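You operate a simulated robot arm through the tools that you are given. There is no shell and no other tool. Be economical: measure what you need, move in short steps, check, and stop when the job is done.

Carry out the task below with a simulated robot arm. There is one attempt and no reset: what you move stays moved.

JOB
Roll the lint off the blue shirt, comb the roller clean and lay the shirt in the basket.
Fine: the roller goes back into its holder. Nothing pinched, dropped or knocked over. Set down upright: lint roller. What is to be rubbed or washed off counts as gone when no trace of it is left.
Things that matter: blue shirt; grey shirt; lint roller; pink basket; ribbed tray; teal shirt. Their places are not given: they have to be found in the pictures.

Only the result counts: the job must be done as asked and must still hold three seconds after the hand-in. Knocking over, shifting, dropping, spilling or breaking anything else fails it. Flat cloth is picked up by pressing the open fingertips on it (5 to 10 N) and closing them slowly along it; thin cloth reads only 2 to 8 mm in the jaws.

ROBOT AND FRAMES
A 7-joint arm with a two-finger parallel gripper, fixed in place. Base frame: the origin is at the foot of the arm, x ahead of it, y to its left, z up; the work surface is at about z = 80.3. Readings come in cm, degrees, newtons and seconds.
With the tool pointing down near the work surface it reaches from about 30 to 70 cm from the base axis. Its first joint turns from -66.0 to 66.0 degrees. Payload 1.57 kg.
Tool frame: the origin (TCP) lies between the finger pads and is the grasp point; the fingertips stand 3 cm ahead of it; z points along the fingers, y is the line along which they close. Largest opening 11 cm; finger width 2.4, thickness 1.2; the body of the gripper, 4.8 by 11.2 cm, starts 7.8 cm behind the TCP.
Orientation is that of the tool frame in the base frame, as a unit quaternion [w, x, y, z]. With the fingers straight down and closing along the base's y, the tool's x points along the base's -x, its y along +y and its z along -z.

CONTROLS
- The arm moves only by the tool jog_arm. Its argument "rows" is text: rows parted by semicolons, each of 6 numbers parted by spaces: the shift along the base's x, y, z in cm, then the turn, a rotation vector about the base's x, y, z in degrees. In form: dx dy dz ax ay az; .... A call has 1 to 20 rows; each row is the pose to reach, as a shift and turn from the pose commanded when the call began. "gripper" is the gripper command, from -1 (fully open) to 1 (shut), values between in proportion, set as the call begins (left out, the last holds). Each row takes 0.2 s and may step no farther than 5 cm and 8.6 degrees from the row before; otherwise, or with a gripper value out of range, the whole call is refused. Where a pose cannot be reached the arm comes as near as it can. A force on the tool above 40 N (or 10 N above the force at the start of the call, whichever is more), or a blocked arm, ends the call early, and 0.2 s more pass. The fingers move at their own pace (about 10.8 cm/s each) and stop on an object; they squeeze with about 33 N. The grip force told is the motor's: it shows also when the fingers shut on nothing. Time passes only in rows, and 0.2 s behind the last, so rows that repeat a pose let the fingers close. It gives the time, the measured TCP pose, the force on the tool (base axes), the opening and the grip force at its end, in the units of the frame above (readings bear some noise), with the torque about the TCP (base axes, N m) and any sound that the robot's microphone picked up.
- Cameras (640 x 400 px; columns grow to the right, rows downward): "scene" is fixed at [14.47, -38.2, 139.81]; the picture's right is [0.92, -0.39, 0.00], its down [-0.24, -0.57, -0.78] and it looks along [0.31, 0.72, -0.62] (base axes); focal length 250 px, centre (320, 200). "wrist" rides on the gripper at [7, 1.6, -14.1] in the tool frame; the picture's right is [-0.23, 0.97, 0.00], its down [-0.86, -0.20, -0.48] and it looks along [-0.47, -0.11, 0.88] (tool axes); focal length 222 px, centre (320, 200).
- capture(camera): a new picture of that camera. It takes no simulated time.
- point_at(camera, pixels): for up to 12 pixels [column, row] of the newest picture of that camera ("zoom" is the newest enlarged one), the place [x, y, z] in the base frame of the surface seen there, good to about 0.3 cm. It takes no simulated time.
- zoom(camera, box): a new picture of the part [left, top, right, bottom] of that camera's present view, enlarged. It takes no simulated time.
- hand_in(): hands the job in; it is judged then, once.

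Go step by step. Measure first, check grasps and placings, and put right what went wrong. The budget is 80 turns and 54 pictures, counting those below and the enlarged ones. Unless the task says otherwise, let go and move clear before handing in, and close with one line.

The tools are called after "Request:" as a command line: name --argument value ..., lists and objects as JSON in quotes. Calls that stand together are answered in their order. jog_arm: Moves the arm, as the interface text tells. Its arguments: {"type":"object","properties":{"rows":{"type":"string"},"gripper":{"type":"number"}},"required":["rows"]} The other tools are called the same way: capture (camera) takes a picture; point_at (camera, pixels) gives the place of the surface under pixels of a picture; zoom (camera, box) takes an enlarged picture of a part of a camera's view; hand_in () hands the job in.

At the start:

```text
t: 0.0
tool_pos: [41.92, 2.99, 122.96]
tcp_rot: [0.0, 0.001, 1.0, 0.0]
ft_force: [-0.2, 0.8, -1.1]
moment: [0.01, 0.03, -0.01]
gripper_width: 11.02
gripper_force: 0.0
```

scene: 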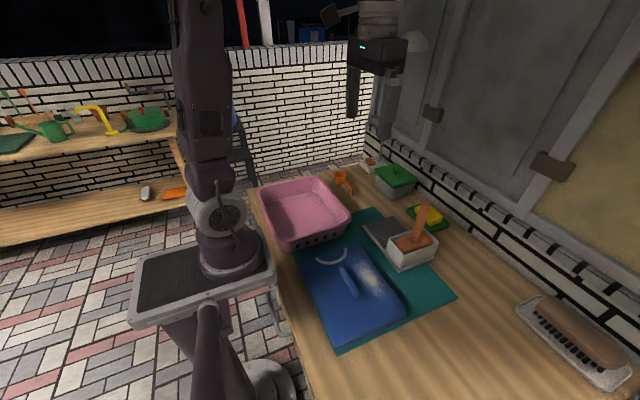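
wrist: 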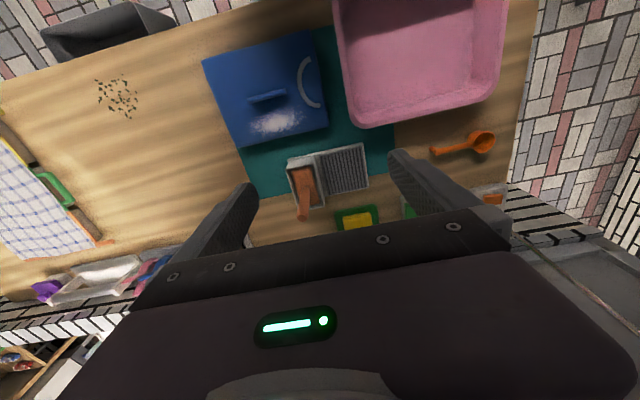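

The scene shows the blue shirt with white lint (about 375,280), the roller in a holder (415,240), ribbed tray (385,232) and basket (300,212). I zoom in to see the details.

Request:
zoom --camera "scene" --box '[250, 160, 470, 350]'

Request:
zoom --camera "wrist" --box '[190, 20, 410, 240]'

Request:
point_at --camera "scene" --pixels '[[298, 253], [357, 243], [408, 298], [333, 345], [349, 282], [331, 257], [375, 280], [423, 210], [408, 240], [385, 232], [300, 212], [430, 365]]'

Request:
point_at --camera "wrist" --pixels '[[205, 60], [317, 32], [328, 130], [238, 147], [268, 98], [308, 80], [275, 123], [303, 180], [303, 215], [345, 172], [420, 50], [350, 120]]'

```text
2.11 times, centred on (360, 255) of scene
```

zoom: 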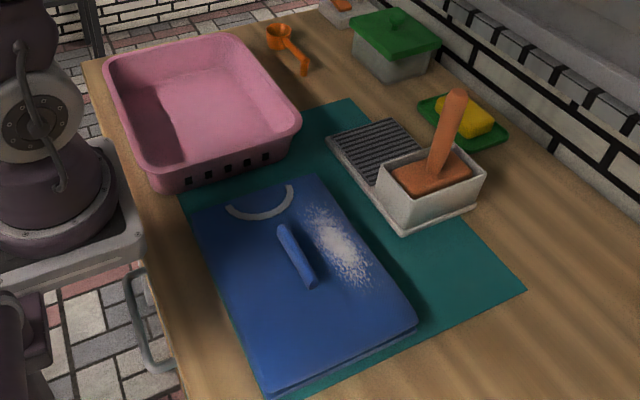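

```text
1.82 times, centred on (300, 130) of wrist
```

zoom: 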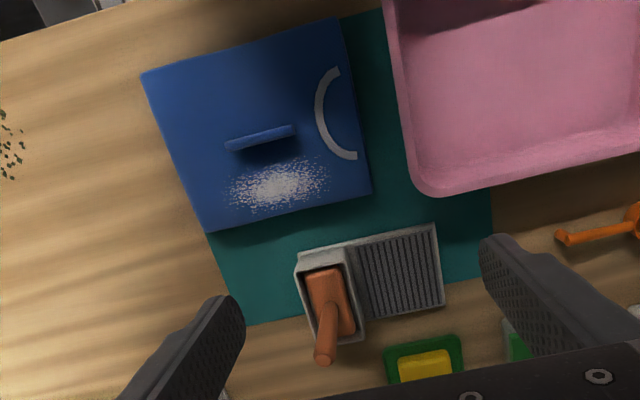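

```text
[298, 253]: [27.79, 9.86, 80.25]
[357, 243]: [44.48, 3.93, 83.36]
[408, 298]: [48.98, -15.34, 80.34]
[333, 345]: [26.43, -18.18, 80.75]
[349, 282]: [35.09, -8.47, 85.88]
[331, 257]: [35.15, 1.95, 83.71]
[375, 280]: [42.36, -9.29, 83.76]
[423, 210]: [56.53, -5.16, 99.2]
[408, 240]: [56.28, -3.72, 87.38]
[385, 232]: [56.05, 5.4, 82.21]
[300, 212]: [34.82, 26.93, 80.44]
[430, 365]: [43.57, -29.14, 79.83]
```

```text
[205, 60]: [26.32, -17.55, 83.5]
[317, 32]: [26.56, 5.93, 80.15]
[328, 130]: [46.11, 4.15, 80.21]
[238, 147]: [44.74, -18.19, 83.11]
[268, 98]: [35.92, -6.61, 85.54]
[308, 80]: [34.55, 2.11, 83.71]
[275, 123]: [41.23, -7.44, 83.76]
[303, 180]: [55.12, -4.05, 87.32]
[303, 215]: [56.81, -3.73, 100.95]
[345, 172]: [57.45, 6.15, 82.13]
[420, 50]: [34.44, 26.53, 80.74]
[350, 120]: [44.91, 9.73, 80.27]
```

The shirt is a 3 cm thick folded block (top z≈83.5) with a raised ridge along y at (35.3,-7.5,85.8); the roller handle rises from (56,-4,87) to about z 100. I look closer at the roller and tray for a grasp.

Request:
zoom --camera "scene" --box '[350, 190, 450, 280]'

Request:
point_at --camera "zoom" --pixels '[[470, 110], [440, 200], [420, 270], [330, 310], [380, 350], [510, 290], [240, 320], [580, 260], [90, 210], [220, 140], [370, 470], [300, 300]]'

Request:
zoom --camera "wrist" --box '[270, 130, 390, 230]'

Request:
zoom --camera "wrist" --box '[240, 80, 340, 140]'

```text
4.44 times, centred on (400, 235) of scene
```

zoom: 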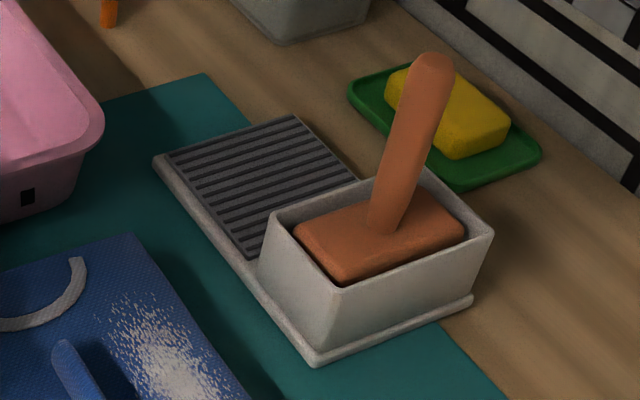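

```text
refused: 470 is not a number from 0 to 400
```

```text
4.00 times, centred on (330, 180) of wrist
```

zoom: 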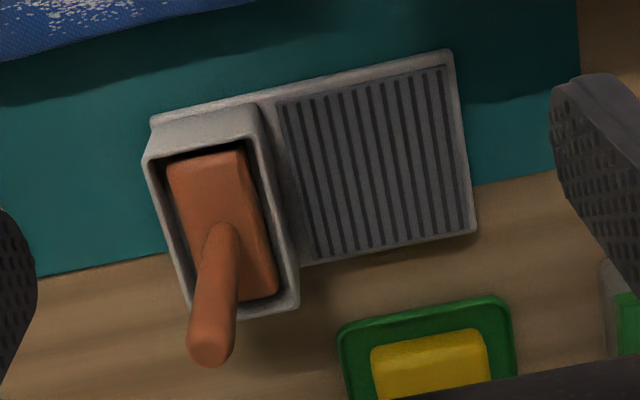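

```text
6.40 times, centred on (290, 110) of wrist
```

zoom: 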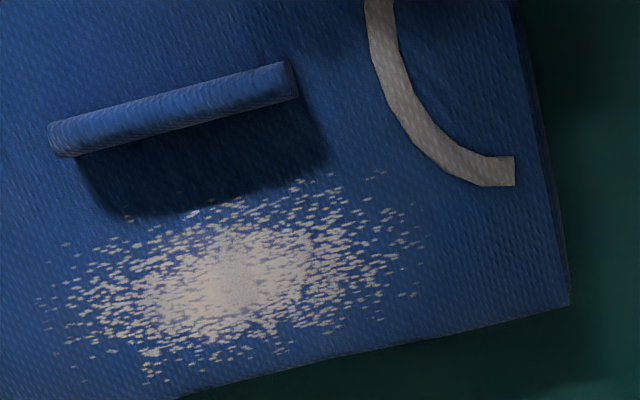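

The lint patch spans about zoom pixels (40..430, 170..385); I measure its bounds, then the roller and tray in the scene.

Request:
point_at --camera "zoom" --pixels '[[40, 290], [150, 380], [230, 280], [330, 170], [430, 250], [390, 180], [330, 340], [55, 140], [290, 80], [120, 220], [70, 360]]'

Request:
point_at --camera "scene" --pixels '[[446, 203], [447, 204], [418, 220], [416, 230], [411, 240], [399, 241], [427, 253], [427, 241], [454, 243], [411, 238], [371, 225], [415, 217]]'

Request:
point_at --camera "wrist" --pixels '[[293, 172], [309, 168], [318, 202], [304, 205], [288, 170], [313, 157], [324, 206], [342, 155], [381, 144], [388, 187], [350, 195], [302, 218]]'

```text
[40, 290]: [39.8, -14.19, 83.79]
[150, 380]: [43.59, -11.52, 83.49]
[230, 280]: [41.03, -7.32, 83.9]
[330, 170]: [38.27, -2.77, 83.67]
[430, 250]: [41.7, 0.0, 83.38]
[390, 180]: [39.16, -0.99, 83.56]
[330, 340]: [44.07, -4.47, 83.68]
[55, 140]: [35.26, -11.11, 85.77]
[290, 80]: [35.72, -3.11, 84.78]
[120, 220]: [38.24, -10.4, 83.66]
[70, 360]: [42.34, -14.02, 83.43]
```

```text
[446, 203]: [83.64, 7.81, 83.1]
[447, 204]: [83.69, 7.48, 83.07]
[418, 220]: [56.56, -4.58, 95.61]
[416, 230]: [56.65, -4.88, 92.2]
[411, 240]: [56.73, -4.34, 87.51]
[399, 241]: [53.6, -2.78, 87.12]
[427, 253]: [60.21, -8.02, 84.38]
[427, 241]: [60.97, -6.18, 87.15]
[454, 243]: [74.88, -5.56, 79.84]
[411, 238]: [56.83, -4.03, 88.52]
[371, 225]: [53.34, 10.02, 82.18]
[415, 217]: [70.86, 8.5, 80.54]
```

```text
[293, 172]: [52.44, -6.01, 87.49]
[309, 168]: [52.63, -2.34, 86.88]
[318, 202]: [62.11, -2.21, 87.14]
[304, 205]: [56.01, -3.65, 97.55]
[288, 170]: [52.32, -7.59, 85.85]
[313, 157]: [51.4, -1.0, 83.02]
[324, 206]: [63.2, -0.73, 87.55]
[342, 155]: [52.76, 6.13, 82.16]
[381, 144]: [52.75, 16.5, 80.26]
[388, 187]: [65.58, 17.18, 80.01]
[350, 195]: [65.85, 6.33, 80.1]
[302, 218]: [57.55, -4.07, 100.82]
```

The roller head is about 10 cm along x (52.4–62.2), 4 cm along y (-6.3..-2.2); the vertical handle is at about (57.2,-4.3) up to z≈101. The lint spans x 38–44.3, y -14.3..0.2. I move above the handle and check.

Request:
jog_arm --rows "4 -2 0 0 0 0; 8 -4 0 0 0 0; 12 -6 0 0 0 0; 14.9 -7.3 -2 0 0 0; 14.9 -7.3 -6 0 0 0; 14.9 -7.3 -10 0 0 0; 14.9 -7.3 -15 0 0 0; 14.9 -7.3 -15 0 0 0" --gripper -1

Request:
capture --camera "wrist"

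Request:
zoom --camera "scene" --box '[340, 130, 500, 270]'

```text
t: 1.8
tool_pos: [56.82, -4.63, 107.78]
tcp_rot: [0.0, 0.0, 1.0, 0.0]
ft_force: [-0.1, -0.1, 0.2]
moment: [0.01, -0.02, 0.0]
gripper_width: 10.97
gripper_force: 0.1
```

```text
46 pictures are left
```

wrist: 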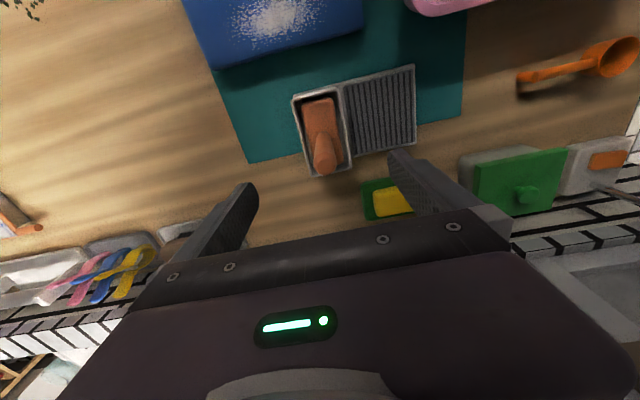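

```text
2.86 times, centred on (420, 200) of scene
```

zoom: 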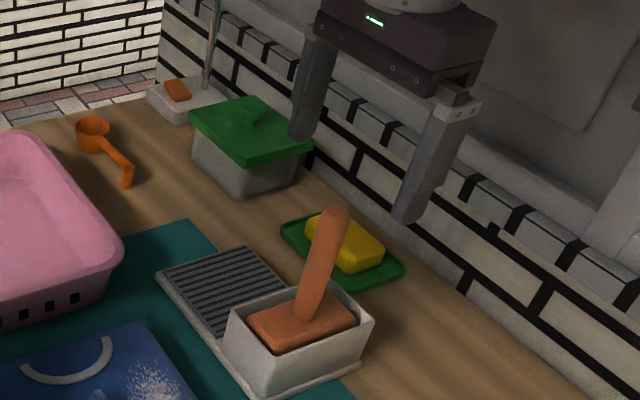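

The gripper hangs above the handle (wrist 323,155). I measure the handle finely from here.

Request:
point_at --camera "wrist" --pixels '[[323, 164], [316, 155], [331, 155], [320, 140], [310, 102], [331, 97], [341, 147], [322, 120], [380, 110], [325, 170]]'

Request:
point_at --camera "zoom" --pixels '[[338, 210], [330, 235], [320, 260], [308, 300], [313, 280], [326, 222], [345, 222]]'

```text
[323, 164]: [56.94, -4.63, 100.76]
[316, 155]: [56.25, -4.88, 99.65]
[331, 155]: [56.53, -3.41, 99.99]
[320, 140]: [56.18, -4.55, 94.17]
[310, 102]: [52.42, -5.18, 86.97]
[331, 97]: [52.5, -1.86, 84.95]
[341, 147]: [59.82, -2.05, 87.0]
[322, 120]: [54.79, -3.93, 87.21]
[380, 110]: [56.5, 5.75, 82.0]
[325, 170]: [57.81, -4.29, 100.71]
```

```text
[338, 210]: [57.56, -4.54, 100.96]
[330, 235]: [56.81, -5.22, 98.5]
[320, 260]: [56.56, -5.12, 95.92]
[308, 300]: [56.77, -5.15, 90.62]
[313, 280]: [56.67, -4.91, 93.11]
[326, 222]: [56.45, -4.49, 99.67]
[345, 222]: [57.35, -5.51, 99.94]
```

Handle centre is about (57.2,-4.3), top z≈101. I descend to z≈95 and close.

Request:
jog_arm --rows "0.4 0.3 -2 0 0 0; 0.4 0.3 -5 0 0 0; 0.4 0.3 -8 0 0 0; 0.4 0.3 -11 0 0 0; 0.4 0.3 -12.8 0 0 0; 0.4 0.3 -12.8 0 0 0"

Request:
jog_arm --rows "0 0 0 0 0 0; 0 0 0 0 0 0; 0 0 0 0 0 0; 0 0 0 0 0 0; 0 0 0 0 0 0" --gripper 1

```text
t: 3.2
tool_pos: [57.21, -4.01, 94.94]
tcp_rot: [0.0, 0.0, 1.0, 0.0]
ft_force: [0.6, -0.9, -0.3]
moment: [-0.01, -0.01, 0.0]
gripper_width: 11.0
gripper_force: 0.1
```

```text
t: 4.4
tool_pos: [57.32, -3.99, 95.02]
tcp_rot: [0.0, 0.0, 1.0, 0.001]
ft_force: [0.1, -1.1, -0.4]
moment: [0.01, -0.03, 0.02]
gripper_width: 2.39
gripper_force: 33.4
```

The grip is on the 2.4 cm handle at z 95. I lift it straight up 10 cm and look.

Request:
jog_arm --rows "0 0 1 0 0 0; 0 0 2.5 0 0 0; 0 0 4.5 0 0 0; 0 0 6.5 0 0 0; 0 0 8.5 0 0 0; 0 0 10 0 0 0; 0 0 10 0 0 0"

Request:
zoom --camera "scene" --box '[340, 130, 500, 270]'

```text
t: 6.0
tool_pos: [57.34, -3.96, 105.23]
tcp_rot: [0.0, 0.0, 1.0, 0.0]
ft_force: [0.0, 0.1, -1.0]
moment: [0.01, -0.03, -0.03]
gripper_width: 2.37
gripper_force: 33.3
```

```text
2.86 times, centred on (420, 200) of scene
```

zoom: 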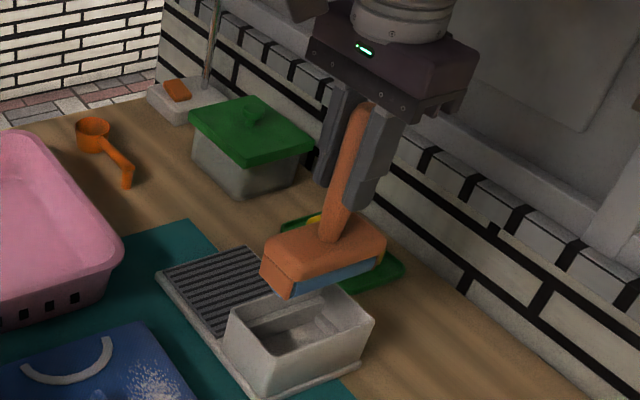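

The roller is out, with a pale blue sticky face underneath (zoom 330,275). I measure the bottom height.

Request:
point_at --camera "zoom" --pixels '[[291, 293], [291, 284], [380, 262], [384, 248], [335, 275], [264, 278], [320, 340], [280, 255], [385, 237]]'

```text
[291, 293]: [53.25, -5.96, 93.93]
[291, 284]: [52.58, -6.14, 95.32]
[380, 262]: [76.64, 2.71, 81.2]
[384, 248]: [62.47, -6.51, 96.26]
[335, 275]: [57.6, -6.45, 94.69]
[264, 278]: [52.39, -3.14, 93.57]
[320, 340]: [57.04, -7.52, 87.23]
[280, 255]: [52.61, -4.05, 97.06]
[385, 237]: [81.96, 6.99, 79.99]
```

Sticky face is about 11.7 cm below the TCP, so contact on the shirt should come at TCP z≈95.4. I move over the near end of the patch (42.2,-15) and lower to just above it.

Request:
jog_arm --rows "-3 -2.2 0 0 0 0; -6 -4.4 0 0 0 0; -9 -6.6 0 0 0 0; -12 -8.8 0 0 0 0; -15.1 -11 0 0 0 0; -15.1 -11 -3 0 0 0; -15.1 -11 -6 0 0 0; -15.1 -11 -8 0 0 0; -15.1 -11 -8 0 0 0"

Request:
zoom --camera "scene" --box '[280, 180, 440, 340]'

```text
t: 8.0
tool_pos: [41.9, -14.96, 97.17]
tcp_rot: [0.0, 0.0, 1.0, -0.001]
ft_force: [-0.5, 0.5, -1.0]
moment: [0.02, -0.03, -0.04]
gripper_width: 2.38
gripper_force: 32.1
```

```text
2.50 times, centred on (360, 260) of scene
```

zoom: 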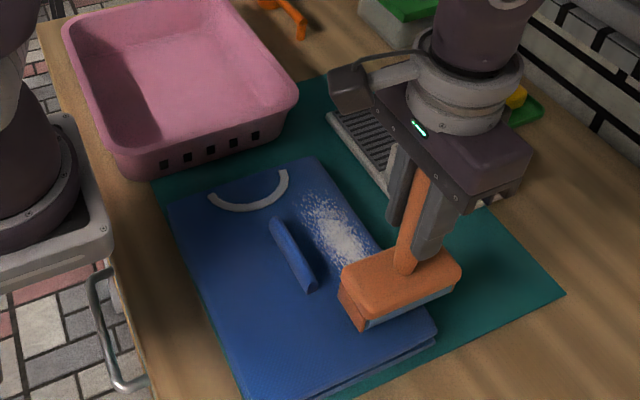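

The head hovers over the near end of the patch, clear of the ridge. I lower in small steps to feel contact.

Request:
jog_arm --rows "0.2 0 -0.5 0 0 0; 0.2 0 -1 0 0 0; 0.2 0 -1.4 0 0 0; 0.2 0 -1.7 0 0 0; 0.2 0 -1.7 0 0 0"

```text
t: 9.2
tool_pos: [42.24, -14.9, 95.52]
tcp_rot: [0.001, 0.0, 1.0, 0.0]
ft_force: [0.5, -0.2, 25.4]
moment: [0.0, -0.16, 0.01]
gripper_width: 2.38
gripper_force: 33.1
```

Contact, with 25 N; that is rather hard, so I ease up 0.2 cm.

Request:
jog_arm --rows "0 0 0.2 0 0 0; 0 0 0.2 0 0 0"

```text
t: 9.8
tool_pos: [42.17, -14.85, 95.56]
tcp_rot: [-0.002, 0.0, 1.0, 0.0]
ft_force: [0.1, -1.2, -1.3]
moment: [0.0, -0.02, 0.01]
gripper_width: 2.38
gripper_force: 33.2
```

Just off now; I press 0.12 cm and stroke along +y to y≈2 and check the force.

Request:
jog_arm --rows "0 0 -0.12 0 0 0; 0 0 -0.12 0 0 0"

```text
t: 10.4
tool_pos: [42.19, -14.87, 95.43]
tcp_rot: [0.0, 0.0, 1.0, 0.0]
ft_force: [-1.0, -0.1, 1.4]
moment: [-0.01, -0.02, -0.03]
gripper_width: 2.36
gripper_force: 33.1
```

Request:
jog_arm --rows "0 0 -0.05 0 0 0; 0 1.2 -0.05 0 0 0; 0 2.4 -0.05 0 0 0; 0 3.6 -0.05 0 0 0; 0 4.8 -0.05 0 0 0; 0 6 -0.05 0 0 0; 0 6 -0.05 0 0 0"

Request:
zoom --camera "scene" --box '[280, 180, 440, 340]'

```text
t: 12.0
tool_pos: [42.19, -8.98, 95.29]
tcp_rot: [0.0, 0.0, 1.0, 0.0]
ft_force: [2.9, 0.8, 23.4]
moment: [0.02, -0.25, -0.01]
gripper_width: 2.4
gripper_force: 32.7
```

```text
2.50 times, centred on (360, 260) of scene
```

zoom: 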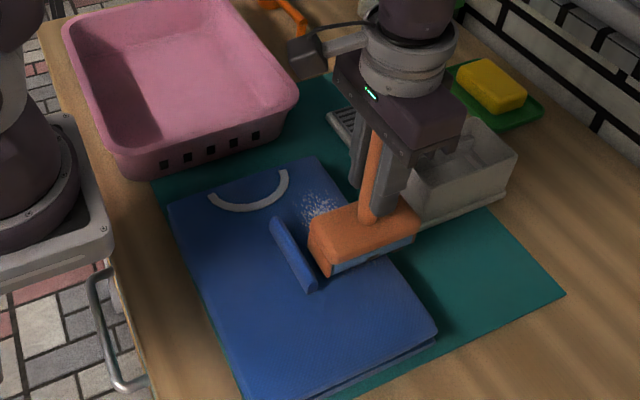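

The swept part is clear of lint and the shirt has not moved. I continue to y≈2.5, then lift.

Request:
jog_arm --rows "0 1.2 0.03 0 0 0; 0 2.4 0.03 0 0 0; 0 3.6 0.03 0 0 0; 0 4.8 0.03 0 0 0; 0 6 0.03 0 0 0; 0 7.2 0.03 0 0 0; 0 8.4 0.03 0 0 0; 0 9.6 0.03 0 0 0; 0 10.8 0.03 0 0 0; 0 10.8 0.03 0 0 0"

Request:
jog_arm --rows "0 0 2 0 0 0; 0 0 5 0 0 0; 4 0 8 0 0 0; 8 0 9 0 0 0; 12 0 9 0 0 0; 15 0 9 0 0 0; 15 0 9 0 0 0"

Request:
zoom --camera "scene" --box '[290, 180, 450, 320]'

```text
t: 14.2
tool_pos: [42.59, 1.76, 95.56]
tcp_rot: [0.0, 0.0, 1.0, 0.0]
ft_force: [-0.4, 1.3, -2.0]
moment: [-0.05, 0.01, 0.0]
gripper_width: 2.34
gripper_force: 33.1
```

```text
t: 15.8
tool_pos: [57.37, 1.54, 104.56]
tcp_rot: [0.0, 0.0, 1.0, 0.0]
ft_force: [-0.5, 0.6, -1.3]
moment: [0.01, -0.04, 0.0]
gripper_width: 2.36
gripper_force: 33.3
```

```text
2.86 times, centred on (370, 250) of scene
```

zoom: 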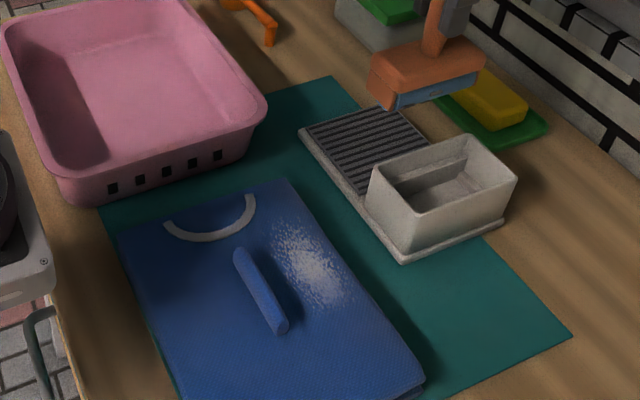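

The far half of the patch (zoom 310,265) remains: the last reading was out of contact. I'm next to the tray, so I comb first; measuring the ribs.

Request:
point_at --camera "zoom" --pixels '[[302, 133], [384, 110], [366, 190], [430, 145], [320, 135], [365, 150], [370, 180], [395, 170], [375, 195], [465, 137], [395, 107]]'

Request:
capture --camera "wrist"

```text
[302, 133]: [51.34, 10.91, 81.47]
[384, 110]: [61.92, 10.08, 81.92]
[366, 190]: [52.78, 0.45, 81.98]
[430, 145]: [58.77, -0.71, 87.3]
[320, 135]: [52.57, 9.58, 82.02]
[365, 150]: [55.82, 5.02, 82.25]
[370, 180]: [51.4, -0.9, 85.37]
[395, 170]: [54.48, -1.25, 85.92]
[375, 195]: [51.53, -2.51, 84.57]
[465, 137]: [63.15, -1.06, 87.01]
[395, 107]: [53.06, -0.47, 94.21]
```

```text
40 pictures are left
```

wrist: 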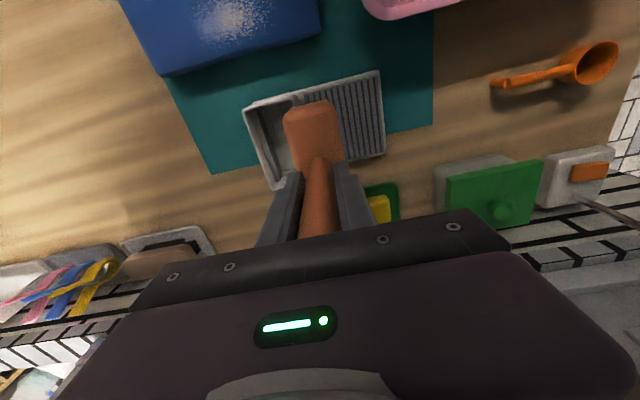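

Ribs lie at x 52.5–62, y 0.5–10.5, z≈82.1. I go to y≈8.5 and lower to just above them.

Request:
jog_arm --rows "0 3.5 0 0 0 0; 0 6.9 0 0 0 0; 0 6.9 -4 0 0 0; 0 6.9 -7.5 0 0 0; 0 6.9 -9.5 0 0 0; 0 6.9 -10.2 0 0 0; 0 6.9 -10.2 0 0 0"

Request:
jog_arm --rows "0 0 -0.15 0 0 0; 0 0 -0.3 0 0 0; 0 0 -0.4 0 0 0; 0 0 -0.4 0 0 0"

```text
t: 17.4
tool_pos: [57.07, 8.61, 94.27]
tcp_rot: [-0.001, 0.0, 1.0, 0.0]
ft_force: [-0.3, 0.0, -1.3]
moment: [-0.01, 0.02, -0.01]
gripper_width: 2.35
gripper_force: 32.9
```

```text
t: 18.4
tool_pos: [57.41, 8.67, 93.86]
tcp_rot: [0.001, 0.001, 1.0, 0.0]
ft_force: [0.3, 1.1, -1.8]
moment: [0.02, -0.01, 0.03]
gripper_width: 2.37
gripper_force: 33.4
```

Request:
jog_arm --rows "0 0 -0.1 0 0 0; 0 0 -0.2 0 0 0; 0 0 -0.2 0 0 0"

```text
t: 19.2
tool_pos: [57.37, 8.76, 93.81]
tcp_rot: [0.0, 0.0, 1.0, 0.0]
ft_force: [-0.1, 0.0, -1.5]
moment: [0.0, 0.0, -0.03]
gripper_width: 2.36
gripper_force: 32.8
```

Still no contact at z 93.8; I lower a bit further in small steps.

Request:
jog_arm --rows "0 0 -0.1 0 0 0; 0 0 -0.15 0 0 0; 0 0 -0.15 0 0 0"

```text
t: 20.0
tool_pos: [57.32, 8.68, 93.65]
tcp_rot: [0.001, 0.0, 1.0, 0.0]
ft_force: [-6.4, 0.5, 20.0]
moment: [0.03, -0.16, 0.02]
gripper_width: 2.38
gripper_force: 33.3
```

Contact at 20 N on the ribs. I stroke across them to y≈3 and back once.

Request:
jog_arm --rows "0 -1 0.03 0 0 0; 0 -2 0.03 0 0 0; 0 -3 0.03 0 0 0; 0 -4 0.03 0 0 0; 0 -5 0.03 0 0 0; 0 -5.6 0.03 0 0 0; 0 -5.6 0.03 0 0 0"

Request:
jog_arm --rows "0 1 0 0 0 0; 0 2 0 0 0 0; 0 3 0 0 0 0; 0 4 0 0 0 0; 0 5 0 0 0 0; 0 5.6 0 0 0 0; 0 5.6 0 0 0 0"

Request:
zoom --camera "scene" --box '[290, 180, 450, 320]'

```text
t: 21.6
tool_pos: [57.31, 3.12, 93.54]
tcp_rot: [0.001, -0.001, 1.0, 0.0]
ft_force: [-2.2, 0.5, 26.7]
moment: [-0.04, -0.27, 0.02]
gripper_width: 2.39
gripper_force: 33.2
```

```text
t: 23.2
tool_pos: [57.15, 8.62, 93.67]
tcp_rot: [0.0, 0.0, 1.0, 0.0]
ft_force: [-0.3, 0.3, -0.4]
moment: [0.01, 0.01, -0.01]
gripper_width: 2.4
gripper_force: 32.9
```

```text
2.86 times, centred on (370, 250) of scene
```

zoom: 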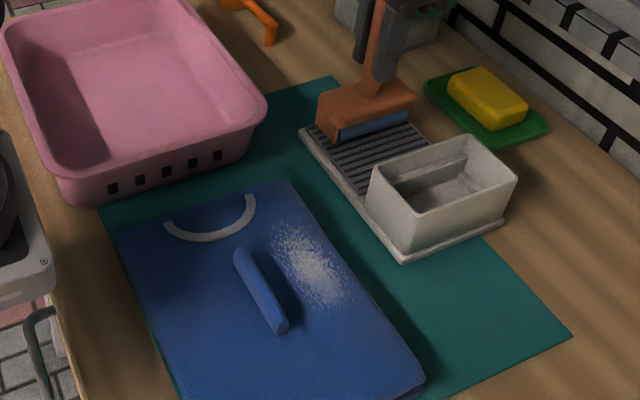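

The tray has not moved. Now back to the shirt's far end (42.3,2) for a second rolling.

Request:
jog_arm --rows "0 0 3 0 0 0; 0 0 7 0 0 0; -4 -1.6 9 0 0 0; -8 -3.2 9 0 0 0; -12 -5 9 0 0 0; -15 -6.5 8 0 0 0; -15 -6.5 5 0 0 0; -15 -6.5 2.5 0 0 0; -15 -6.5 2 0 0 0; -15 -6.5 2 0 0 0"

Request:
jog_arm --rows "0 0 -0.1 0 0 0; 0 0 -0.2 0 0 0; 0 0 -0.2 0 0 0"

```text
t: 25.4
tool_pos: [42.29, 2.46, 95.55]
tcp_rot: [-0.001, 0.0, 1.0, 0.0]
ft_force: [0.0, -0.6, -1.7]
moment: [0.02, 0.02, -0.02]
gripper_width: 2.37
gripper_force: 33.1
```

```text
t: 26.2
tool_pos: [42.32, 2.23, 95.42]
tcp_rot: [0.0, 0.001, 1.0, 0.0]
ft_force: [-0.2, 0.9, -1.3]
moment: [0.05, 0.02, -0.01]
gripper_width: 2.36
gripper_force: 33.1
```

Request:
jog_arm --rows "0 0 -0.05 0 0 0; 0 0 -0.1 0 0 0; 0 0 -0.1 0 0 0"

```text
t: 27.0
tool_pos: [42.3, 2.34, 95.29]
tcp_rot: [0.001, 0.0, 1.0, 0.0]
ft_force: [-0.8, -0.3, -1.6]
moment: [-0.02, -0.01, 0.02]
gripper_width: 2.37
gripper_force: 33.1
```

Request:
jog_arm --rows "0 0 -0.05 0 0 0; 0 0 -0.1 0 0 0; 0 0 -0.1 0 0 0"

```text
t: 27.8
tool_pos: [42.45, 2.13, 95.15]
tcp_rot: [0.0, 0.0, 1.0, 0.0]
ft_force: [1.3, 0.2, 26.1]
moment: [-0.01, 0.19, 0.02]
gripper_width: 2.36
gripper_force: 33.0
```

Contact at 26 N. I stroke to y≈-4 and check the force.

Request:
jog_arm --rows "0 -1 0.02 0 0 0; 0 -2 0.03 0 0 0; 0 -3 0.03 0 0 0; 0 -4 0.04 0 0 0; 0 -5 0.05 0 0 0; 0 -6 0.05 0 0 0; 0 -6 0.05 0 0 0"

Request:
jog_arm --rows "0 -1 0.02 0 0 0; 0 -2 0.02 0 0 0; 0 -3 0.04 0 0 0; 0 -4 0.04 0 0 0; 0 -5 0.06 0 0 0; 0 -6 0.06 0 0 0; 0 -6 0.06 0 0 0"

Request:
zoom --camera "scene" --box '[290, 180, 450, 320]'

```text
t: 29.4
tool_pos: [42.12, -3.78, 95.37]
tcp_rot: [0.0, 0.0, 1.0, 0.0]
ft_force: [-1.2, 0.9, 4.7]
moment: [-0.01, 0.18, 0.02]
gripper_width: 2.35
gripper_force: 33.5
```

```text
t: 31.0
tool_pos: [42.24, -9.96, 95.19]
tcp_rot: [-0.001, 0.0, 1.0, 0.001]
ft_force: [-0.5, 0.1, -1.2]
moment: [0.0, -0.03, -0.01]
gripper_width: 2.38
gripper_force: 33.1
```

```text
2.86 times, centred on (370, 250) of scene
```

zoom: 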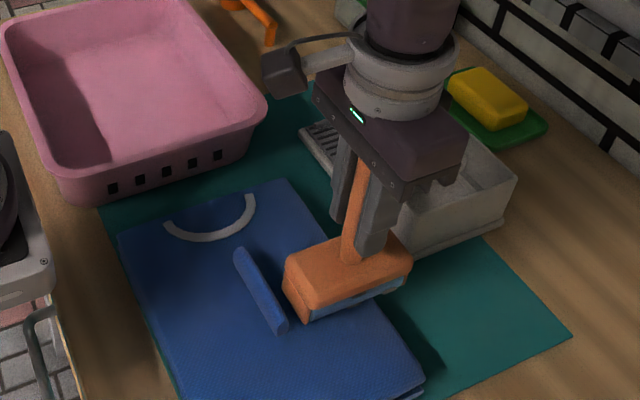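

The far half now looks clean. I lift and move aside over the tray, then inspect the whole patch.

Request:
jog_arm --rows "0 0 3 0 0 0; 0 0 7 0 0 0; 4 4 9 0 0 0; 7.5 7 9 0 0 0; 11 11 9 0 0 0; 13 14 9 0 0 0; 15 18.3 9 0 0 0; 15 18.3 9 0 0 0"

Request:
zoom --camera "scene" --box '[320, 230, 420, 330]'

Request:
zoom --camera "wrist" --box '[60, 0, 300, 150]'

```text
refused: row 3 steps farther than a row can; nothing moved
```

```text
4.00 times, centred on (370, 280) of scene
```

zoom: 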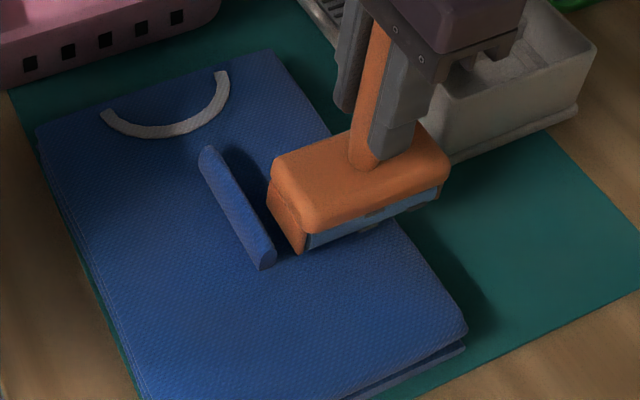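

```text
2.67 times, centred on (180, 75) of wrist
```

zoom: 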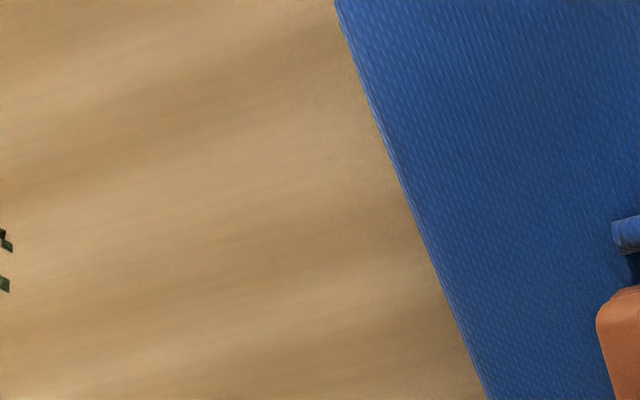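

The move was refused for a too-long step (nothing moved). I repeat it with shorter steps.

Request:
jog_arm --rows "0 0 3 0 0 0; 0 0 7 0 0 0; 3 3 9 0 0 0; 6 6 9 0 0 0; 9 9 9 0 0 0; 12 12 9 0 0 0; 14 15 9 0 0 0; 15 18.3 9 0 0 0; 15 18.3 9 0 0 0"

Request:
zoom --camera "scene" --box '[310, 220, 420, 330]'

Request:
zoom --camera "wrist" --box '[40, 0, 280, 150]'

```text
t: 33.0
tool_pos: [57.29, 8.47, 104.3]
tcp_rot: [0.0, 0.0, 1.0, 0.001]
ft_force: [0.7, -0.1, -1.2]
moment: [-0.01, 0.03, 0.01]
gripper_width: 2.37
gripper_force: 33.1
```

```text
3.64 times, centred on (365, 275) of scene
```

zoom: 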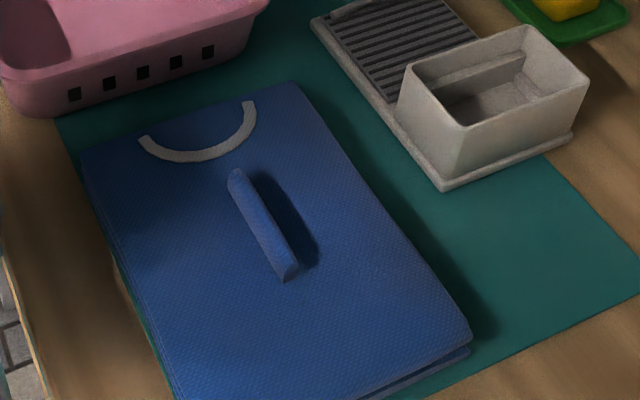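

```text
2.67 times, centred on (160, 75) of wrist
```

zoom: 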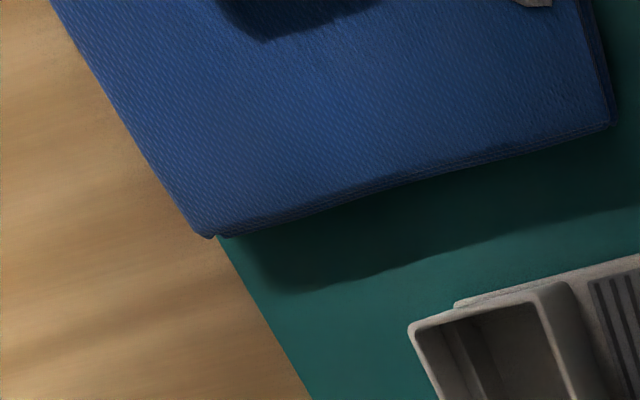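

The shirt looks clean; I zoom tighter on the patch area for faint traces.

Request:
zoom --camera "scene" --box '[345, 240, 415, 310]'

Request:
zoom --camera "wrist" --box '[100, 0, 280, 80]'

```text
5.71 times, centred on (380, 275) of scene
```

zoom: 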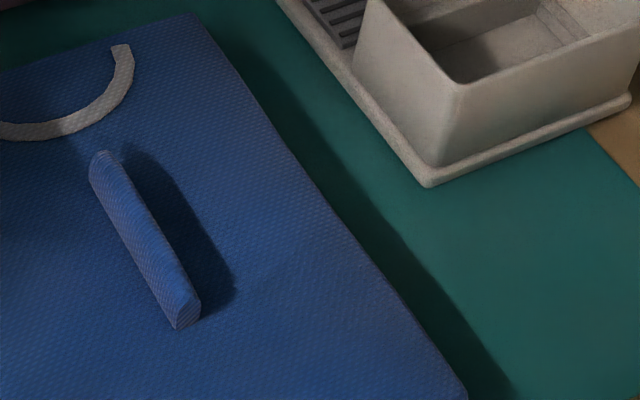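

```text
3.56 times, centred on (190, 40) of wrist
```

zoom: 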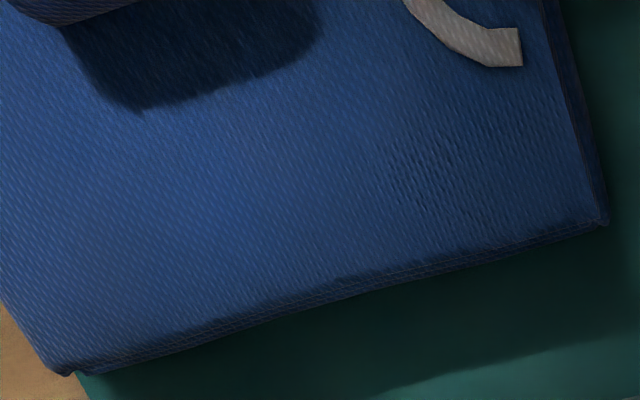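

It looks clean, but a thorough extra pass with steady contact is cheap before the final combing. I go back to the near end.

Request:
jog_arm --rows "-3 -3 0 0 0 0; -6 -6 0 0 0 0; -9 -9 0 0 0 0; -12 -12 0 0 0 0; -14 -15.5 0 0 0 0; -15.1 -19.5 0 0 0 0; -15.1 -23.3 0 0 0 0; -15.1 -23.3 -4 0 0 0; -15.1 -23.3 -7 0 0 0; -15.1 -23.3 -8.6 0 0 0; -15.1 -23.3 -8.6 0 0 0"

Request:
jog_arm --rows "0 0 -0.1 0 0 0; 0 0 -0.2 0 0 0; 0 0 -0.3 0 0 0; 0 0 -0.3 0 0 0"

```text
t: 35.4
tool_pos: [42.16, -14.68, 95.64]
tcp_rot: [0.0, 0.0, 1.0, 0.0]
ft_force: [-0.4, 0.2, -1.2]
moment: [0.0, 0.01, -0.02]
gripper_width: 2.39
gripper_force: 33.3
```

```text
t: 36.4
tool_pos: [42.29, -14.82, 95.46]
tcp_rot: [0.0, 0.0, 1.0, 0.0]
ft_force: [0.2, 0.4, -0.8]
moment: [-0.01, 0.04, 0.02]
gripper_width: 2.37
gripper_force: 32.7
```

Request:
jog_arm --rows "0 0 -0.05 0 0 0; 0 0 -0.1 0 0 0; 0 0 -0.1 0 0 0"

```text
t: 37.2
tool_pos: [42.37, -14.82, 95.29]
tcp_rot: [0.0, 0.0, 1.0, -0.001]
ft_force: [0.3, -0.6, -1.4]
moment: [0.01, 0.01, 0.01]
gripper_width: 2.39
gripper_force: 32.9
```

Request:
jog_arm --rows "0 0 -0.05 0 0 0; 0 0 -0.1 0 0 0; 0 0 -0.1 0 0 0"

```text
t: 38.0
tool_pos: [42.37, -14.8, 95.17]
tcp_rot: [0.0, 0.0, 1.0, 0.0]
ft_force: [-0.7, -0.8, 9.1]
moment: [-0.02, -0.11, -0.02]
gripper_width: 2.37
gripper_force: 32.8
```

Contact at 9 N. I stroke to y≈-6, reading the force on the way.

Request:
jog_arm --rows "0 0 -0.03 0 0 0; 0 1.2 -0.03 0 0 0; 0 2.4 -0.03 0 0 0; 0 3.6 -0.03 0 0 0; 0 4.8 -0.03 0 0 0; 0 6 -0.03 0 0 0; 0 6 -0.03 0 0 0"

Request:
jog_arm --rows "0 1.2 0 0 0 0; 0 2.4 0 0 0 0; 0 3.6 0 0 0 0; 0 4.8 0 0 0 0; 0 6 0 0 0 0; 0 6 0 0 0 0"

Request:
jog_arm --rows "0 1.2 0 0 0 0; 0 2.4 0 0 0 0; 0 3.6 0 0 0 0; 0 4.8 0 0 0 0; 0 4.8 0 0 0 0"

```text
t: 39.6
tool_pos: [42.07, -8.85, 95.25]
tcp_rot: [0.0, -0.001, 1.0, -0.001]
ft_force: [3.6, 0.5, 2.5]
moment: [-0.02, -0.27, 0.03]
gripper_width: 2.38
gripper_force: 33.7
```

```text
t: 41.0
tool_pos: [42.05, -2.88, 95.19]
tcp_rot: [0.001, 0.001, 1.0, 0.0]
ft_force: [6.1, 0.4, 13.8]
moment: [0.02, -0.53, -0.02]
gripper_width: 2.38
gripper_force: 32.7
```

```text
t: 42.2
tool_pos: [42.01, 2.04, 95.18]
tcp_rot: [-0.001, 0.0, 1.0, 0.001]
ft_force: [-0.5, 0.3, 4.9]
moment: [0.05, 0.19, -0.01]
gripper_width: 2.39
gripper_force: 33.0
```

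The full stroke kept contact. I lift and go to the tray for the final combing, inspecting the shirt on the way.

Request:
jog_arm --rows "0 0 3 0 0 0; 0 0 7 0 0 0; 3 1 9 0 0 0; 7 3 9 0 0 0; 11 5 9 0 0 0; 15 6.7 9 0 0 0; 15 6.7 5 0 0 0; 15 6.7 1 0 0 0; 15 6.7 -0.8 0 0 0; 15 6.7 -1.4 0 0 0; 15 6.7 -1.4 0 0 0"

Request:
zoom --camera "scene" --box '[310, 200, 430, 320]'

```text
t: 44.6
tool_pos: [57.21, 8.49, 93.75]
tcp_rot: [0.0, 0.0, 1.0, 0.0]
ft_force: [0.6, -0.1, -2.1]
moment: [0.01, 0.01, -0.01]
gripper_width: 2.36
gripper_force: 33.0
```

```text
3.33 times, centred on (370, 260) of scene
```

zoom: 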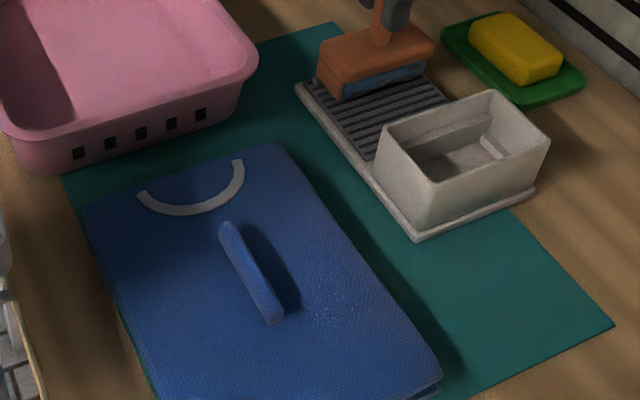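

The shirt appears clean (a faint roughness near zoom 340,290 to check later). Now press onto the ribs.

Request:
jog_arm --rows "0 0 -0.1 0 0 0; 0 0 -0.15 0 0 0; 0 0 -0.15 0 0 0"

Request:
zoom --camera "scene" --box '[350, 260, 400, 310]'

```text
t: 45.4
tool_pos: [57.23, 8.59, 93.54]
tcp_rot: [0.001, 0.0, 1.0, 0.0]
ft_force: [0.5, -0.3, -2.3]
moment: [0.0, 0.02, 0.01]
gripper_width: 2.33
gripper_force: 33.3
```

```text
8.00 times, centred on (375, 285) of scene
```

zoom: 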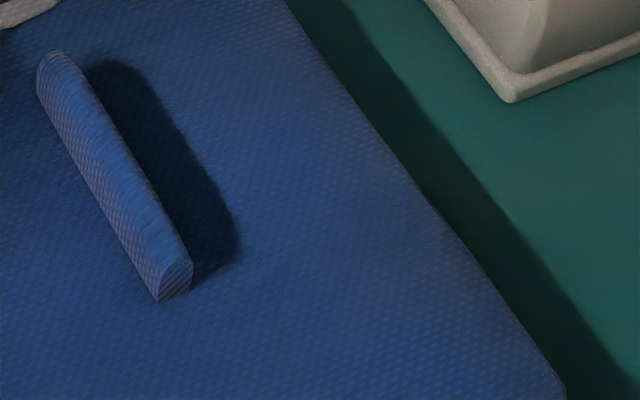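

The shirt is clean at 8x. No rib contact yet; I lower further.

Request:
jog_arm --rows "0 0 -0.05 0 0 0; 0 0 -0.1 0 0 0; 0 0 -0.1 0 0 0"

```text
t: 46.2
tool_pos: [57.19, 8.65, 93.42]
tcp_rot: [0.0, 0.0, 1.0, 0.0]
ft_force: [-1.0, 0.5, 4.8]
moment: [0.02, 0.32, 0.03]
gripper_width: 2.36
gripper_force: 33.2
```

Request:
jog_arm --rows "0 0 -0.05 0 0 0; 0 -1 -0.05 0 0 0; 0 -2 -0.05 0 0 0; 0 -3 -0.05 0 0 0; 0 -4 -0.05 0 0 0; 0 -5 -0.05 0 0 0; 0 -5.5 -0.05 0 0 0; 0 -5.5 -0.05 0 0 0"

Request:
jog_arm --rows "0 1 0 0 0 0; 0 2 0 0 0 0; 0 3 0 0 0 0; 0 4 0 0 0 0; 0 5 0 0 0 0; 0 5.5 0 0 0 0; 0 5.5 0 0 0 0"

Request:
jog_arm --rows "0 -1 0 0 0 0; 0 -2 0 0 0 0; 0 -3 0 0 0 0; 0 -4 0 0 0 0; 0 -5 0 0 0 0; 0 -5.5 0 0 0 0; 0 -5.5 0 0 0 0"

```text
t: 48.0
tool_pos: [57.23, 3.29, 93.51]
tcp_rot: [0.0, 0.0, 1.0, -0.001]
ft_force: [-0.5, 0.6, 2.4]
moment: [0.01, -0.12, -0.02]
gripper_width: 2.37
gripper_force: 32.8
```

```text
t: 49.6
tool_pos: [57.14, 8.94, 93.36]
tcp_rot: [-0.001, 0.0, 1.0, 0.0]
ft_force: [1.7, 0.0, -0.6]
moment: [-0.01, -0.14, 0.02]
gripper_width: 2.37
gripper_force: 33.6
```

```text
t: 51.2
tool_pos: [57.28, 3.24, 93.56]
tcp_rot: [0.001, 0.0, 1.0, -0.001]
ft_force: [-1.3, 0.3, 11.2]
moment: [0.02, 0.31, -0.01]
gripper_width: 2.35
gripper_force: 33.2
```

Contact force wavers; I do another few passes with slightly more pressure, then lift and look at the roller face.

Request:
jog_arm --rows "0 0 -0.06 0 0 0; 0 1 -0.06 0 0 0; 0 2 -0.06 0 0 0; 0 3 -0.06 0 0 0; 0 4 -0.06 0 0 0; 0 5 -0.06 0 0 0; 0 5.5 -0.06 0 0 0; 0 4.5 -0.06 0 0 0; 0 3.5 -0.06 0 0 0; 0 2.5 -0.06 0 0 0; 0 1.5 -0.06 0 0 0; 0 0.5 -0.06 0 0 0; 0 0 -0.06 0 0 0; 0 1 -0.06 0 0 0; 0 2 -0.06 0 0 0; 0 3 -0.06 0 0 0; 0 4 -0.06 0 0 0; 0 5 -0.06 0 0 0; 0 5.5 -0.06 0 0 0; 0 5.5 -0.06 0 0 0"

Request:
jog_arm --rows "0 0 3 0 0 0; 0 0 7 0 0 0; 0 0 11 0 0 0; 0 -4 11.5 0 0 0; 0 -8 11.5 0 0 0; 0 -12 11.5 0 0 0; 0 -12.7 11.5 0 0 0; 0 -12.7 11.5 0 0 0"

Request:
zoom --camera "scene" --box '[360, 170, 460, 270]'

```text
t: 55.4
tool_pos: [57.25, 8.74, 93.41]
tcp_rot: [0.0, 0.0, 1.0, 0.0]
ft_force: [-1.6, 0.5, 16.4]
moment: [0.02, 0.28, -0.06]
gripper_width: 2.34
gripper_force: 33.6
```

```text
t: 57.2
tool_pos: [57.42, -4.18, 105.11]
tcp_rot: [0.0, 0.0, 1.0, 0.0]
ft_force: [0.2, 0.4, -0.8]
moment: [-0.02, 0.03, 0.02]
gripper_width: 2.35
gripper_force: 33.2
```

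```text
4.00 times, centred on (410, 220) of scene
```

zoom: 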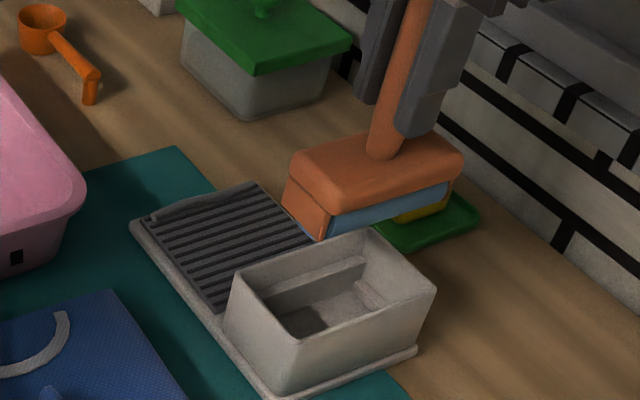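

The roller is above the holder; its face underside isn't visible. I raise it and tilt it toward the scene camera to check that it is clean.

Request:
jog_arm --rows "-1 0 4 0 0 0; -2 0 8 0 0 0; -3 0 12 0 0 0; -4 0 14 -8 0 0; -5 0 14 -16 0 0; -6 0 14 -24 0 0; -7 0 14 -32 0 0; -7 0 14 -40 0 0; -7 0 14 -48 0 0; -7 0 14 -56 0 0; -7 0 14 -56 0 0"

Request:
capture --camera "scene"

```text
t: 59.6
tool_pos: [50.28, -4.11, 118.87]
tcp_rot: [0.0, 0.0, 0.882, -0.471]
ft_force: [-0.2, -0.2, -1.2]
moment: [0.07, 0.01, 0.02]
gripper_width: 2.38
gripper_force: 32.5
```

```text
28 pictures are left
```

scene: 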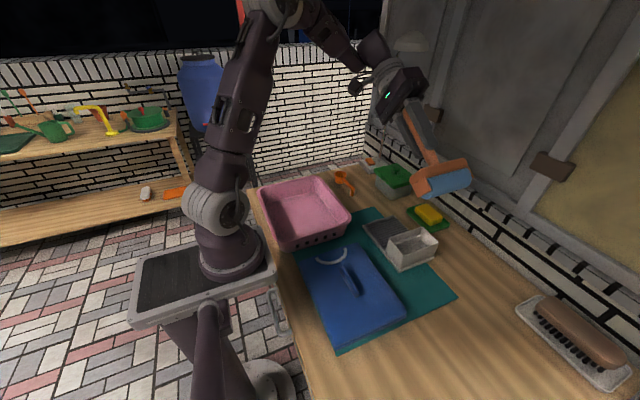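

Request:
zoom --camera "scene" --box '[395, 140, 485, 210]'

```text
5.71 times, centred on (440, 175) of scene
```

zoom: 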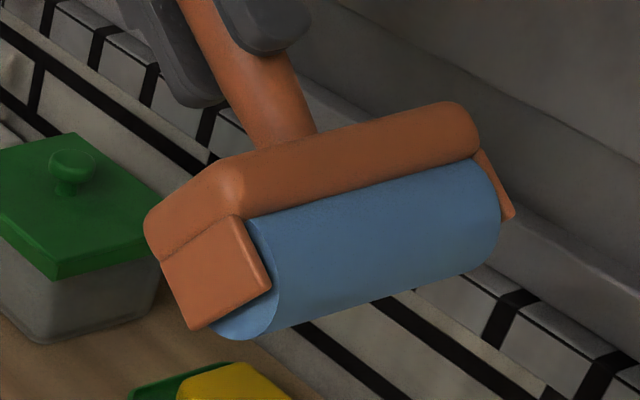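

The roller cylinder is clean blue all over. I tilt back and return over the holder.

Request:
jog_arm --rows "0 0 0 8 0 0; 0 0 0 16 0 0; 0 0 0 24 0 0; 1 0 0 32 0 0; 2 0 0 40 0 0; 3 0 0 48 0 0; 4 0 0 56 0 0; 5 0 -3 56 0 0; 6 0 -7 56 0 0; 7 -0.1 -11 56 0 0; 7 -0.1 -14 56 0 0; 7 -0.1 -14 56 0 0"

Request:
zoom --camera "scene" --box '[360, 170, 460, 270]'

Request:
capture --camera "wrist"

```text
t: 62.2
tool_pos: [57.21, -4.16, 104.63]
tcp_rot: [0.001, 0.0, 1.0, 0.0]
ft_force: [-0.2, -0.8, -1.7]
moment: [0.01, 0.03, -0.02]
gripper_width: 2.39
gripper_force: 32.9
```

```text
4.00 times, centred on (410, 220) of scene
```

zoom: 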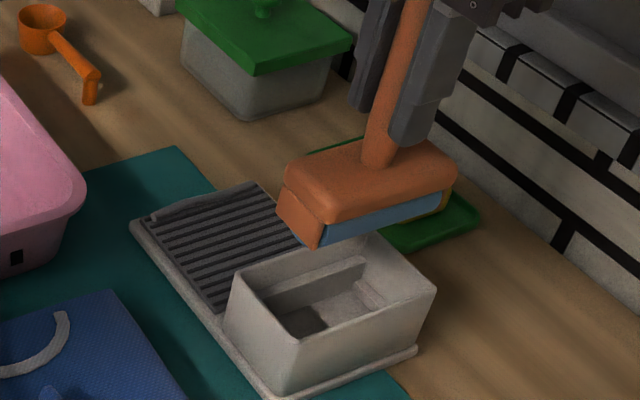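

```text
25 pictures are left
```

wrist: 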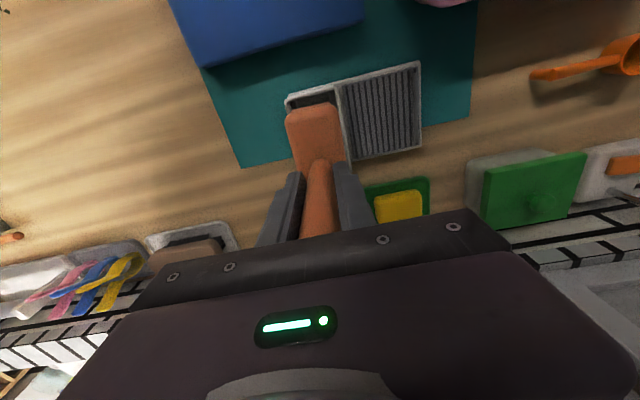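

Roller is above the holder, aligned by eye. I measure the head against the holder before lowering.

Request:
point_at --camera "wrist" --pixels '[[289, 112], [333, 106], [345, 158], [310, 104], [296, 165], [288, 98], [287, 103], [336, 88], [355, 158]]'

Request:
point_at --camera "zoom" --pixels '[[320, 245], [452, 205], [325, 225], [455, 185], [282, 170], [280, 215], [238, 272], [300, 338], [435, 292], [370, 240]]'

```text
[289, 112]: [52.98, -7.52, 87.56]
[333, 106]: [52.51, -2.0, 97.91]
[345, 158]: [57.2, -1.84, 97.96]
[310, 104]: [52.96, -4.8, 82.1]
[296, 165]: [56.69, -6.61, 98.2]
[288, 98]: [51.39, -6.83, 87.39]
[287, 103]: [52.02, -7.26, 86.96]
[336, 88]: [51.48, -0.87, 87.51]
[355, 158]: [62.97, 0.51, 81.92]
```

```text
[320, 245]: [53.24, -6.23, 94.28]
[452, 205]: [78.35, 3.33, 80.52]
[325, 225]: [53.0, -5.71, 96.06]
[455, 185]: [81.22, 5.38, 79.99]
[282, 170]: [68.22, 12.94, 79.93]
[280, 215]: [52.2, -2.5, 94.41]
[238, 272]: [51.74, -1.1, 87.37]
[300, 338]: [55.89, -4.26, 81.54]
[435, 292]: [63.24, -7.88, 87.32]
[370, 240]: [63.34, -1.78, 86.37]
```

Head is centred on the holder (inner clearance ≥0.5 cm each side). I lower most of the way with care.

Request:
jog_arm --rows "0 0 -2 0 0 0; 0 0.05 -4 0 0 0; 0 0.05 -5.5 0 0 0; 0 0.05 -7 0 0 0; 0 0.05 -8.3 0 0 0; 0 0.05 -9.2 0 0 0; 0 0.05 -9.2 0 0 0"

Request:
zoom --camera "scene" --box '[360, 170, 460, 270]'

```text
t: 63.8
tool_pos: [57.29, -4.02, 95.69]
tcp_rot: [0.0, 0.0, 1.0, 0.001]
ft_force: [-0.1, 0.6, -0.8]
moment: [-0.02, 0.02, 0.0]
gripper_width: 2.37
gripper_force: 33.2
```

```text
4.00 times, centred on (410, 220) of scene
```

zoom: 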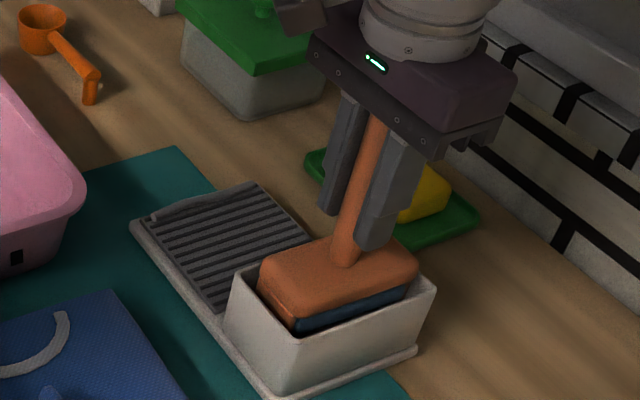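

It is inside the holder freely. I lower the rest until contact.

Request:
jog_arm --rows "0 0 -0.2 0 0 0; 0 0 -0.4 0 0 0; 0 0 -0.6 0 0 0; 0 0 -0.6 0 0 0"

Request:
jog_arm --rows "0 0 -0.1 0 0 0; 0 0 -0.2 0 0 0; 0 0 -0.2 0 0 0"

```text
t: 64.8
tool_pos: [57.23, -4.15, 95.0]
tcp_rot: [0.0, 0.0, 1.0, 0.0]
ft_force: [-0.1, 0.0, -2.3]
moment: [-0.01, 0.0, 0.0]
gripper_width: 2.39
gripper_force: 33.3
```

```text
t: 65.6
tool_pos: [57.14, -4.08, 94.91]
tcp_rot: [-0.001, 0.0, 1.0, 0.001]
ft_force: [0.0, -0.8, -1.1]
moment: [-0.07, -0.04, -0.02]
gripper_width: 2.36
gripper_force: 32.4
```

Request:
jog_arm --rows "0 0 -0.1 0 0 0; 0 0 -0.15 0 0 0; 0 0 -0.15 0 0 0"

```text
t: 66.4
tool_pos: [57.24, -4.06, 94.68]
tcp_rot: [-0.001, 0.0, 1.0, 0.0]
ft_force: [0.6, -0.7, -0.9]
moment: [0.0, 0.01, 0.04]
gripper_width: 2.37
gripper_force: 33.0
```

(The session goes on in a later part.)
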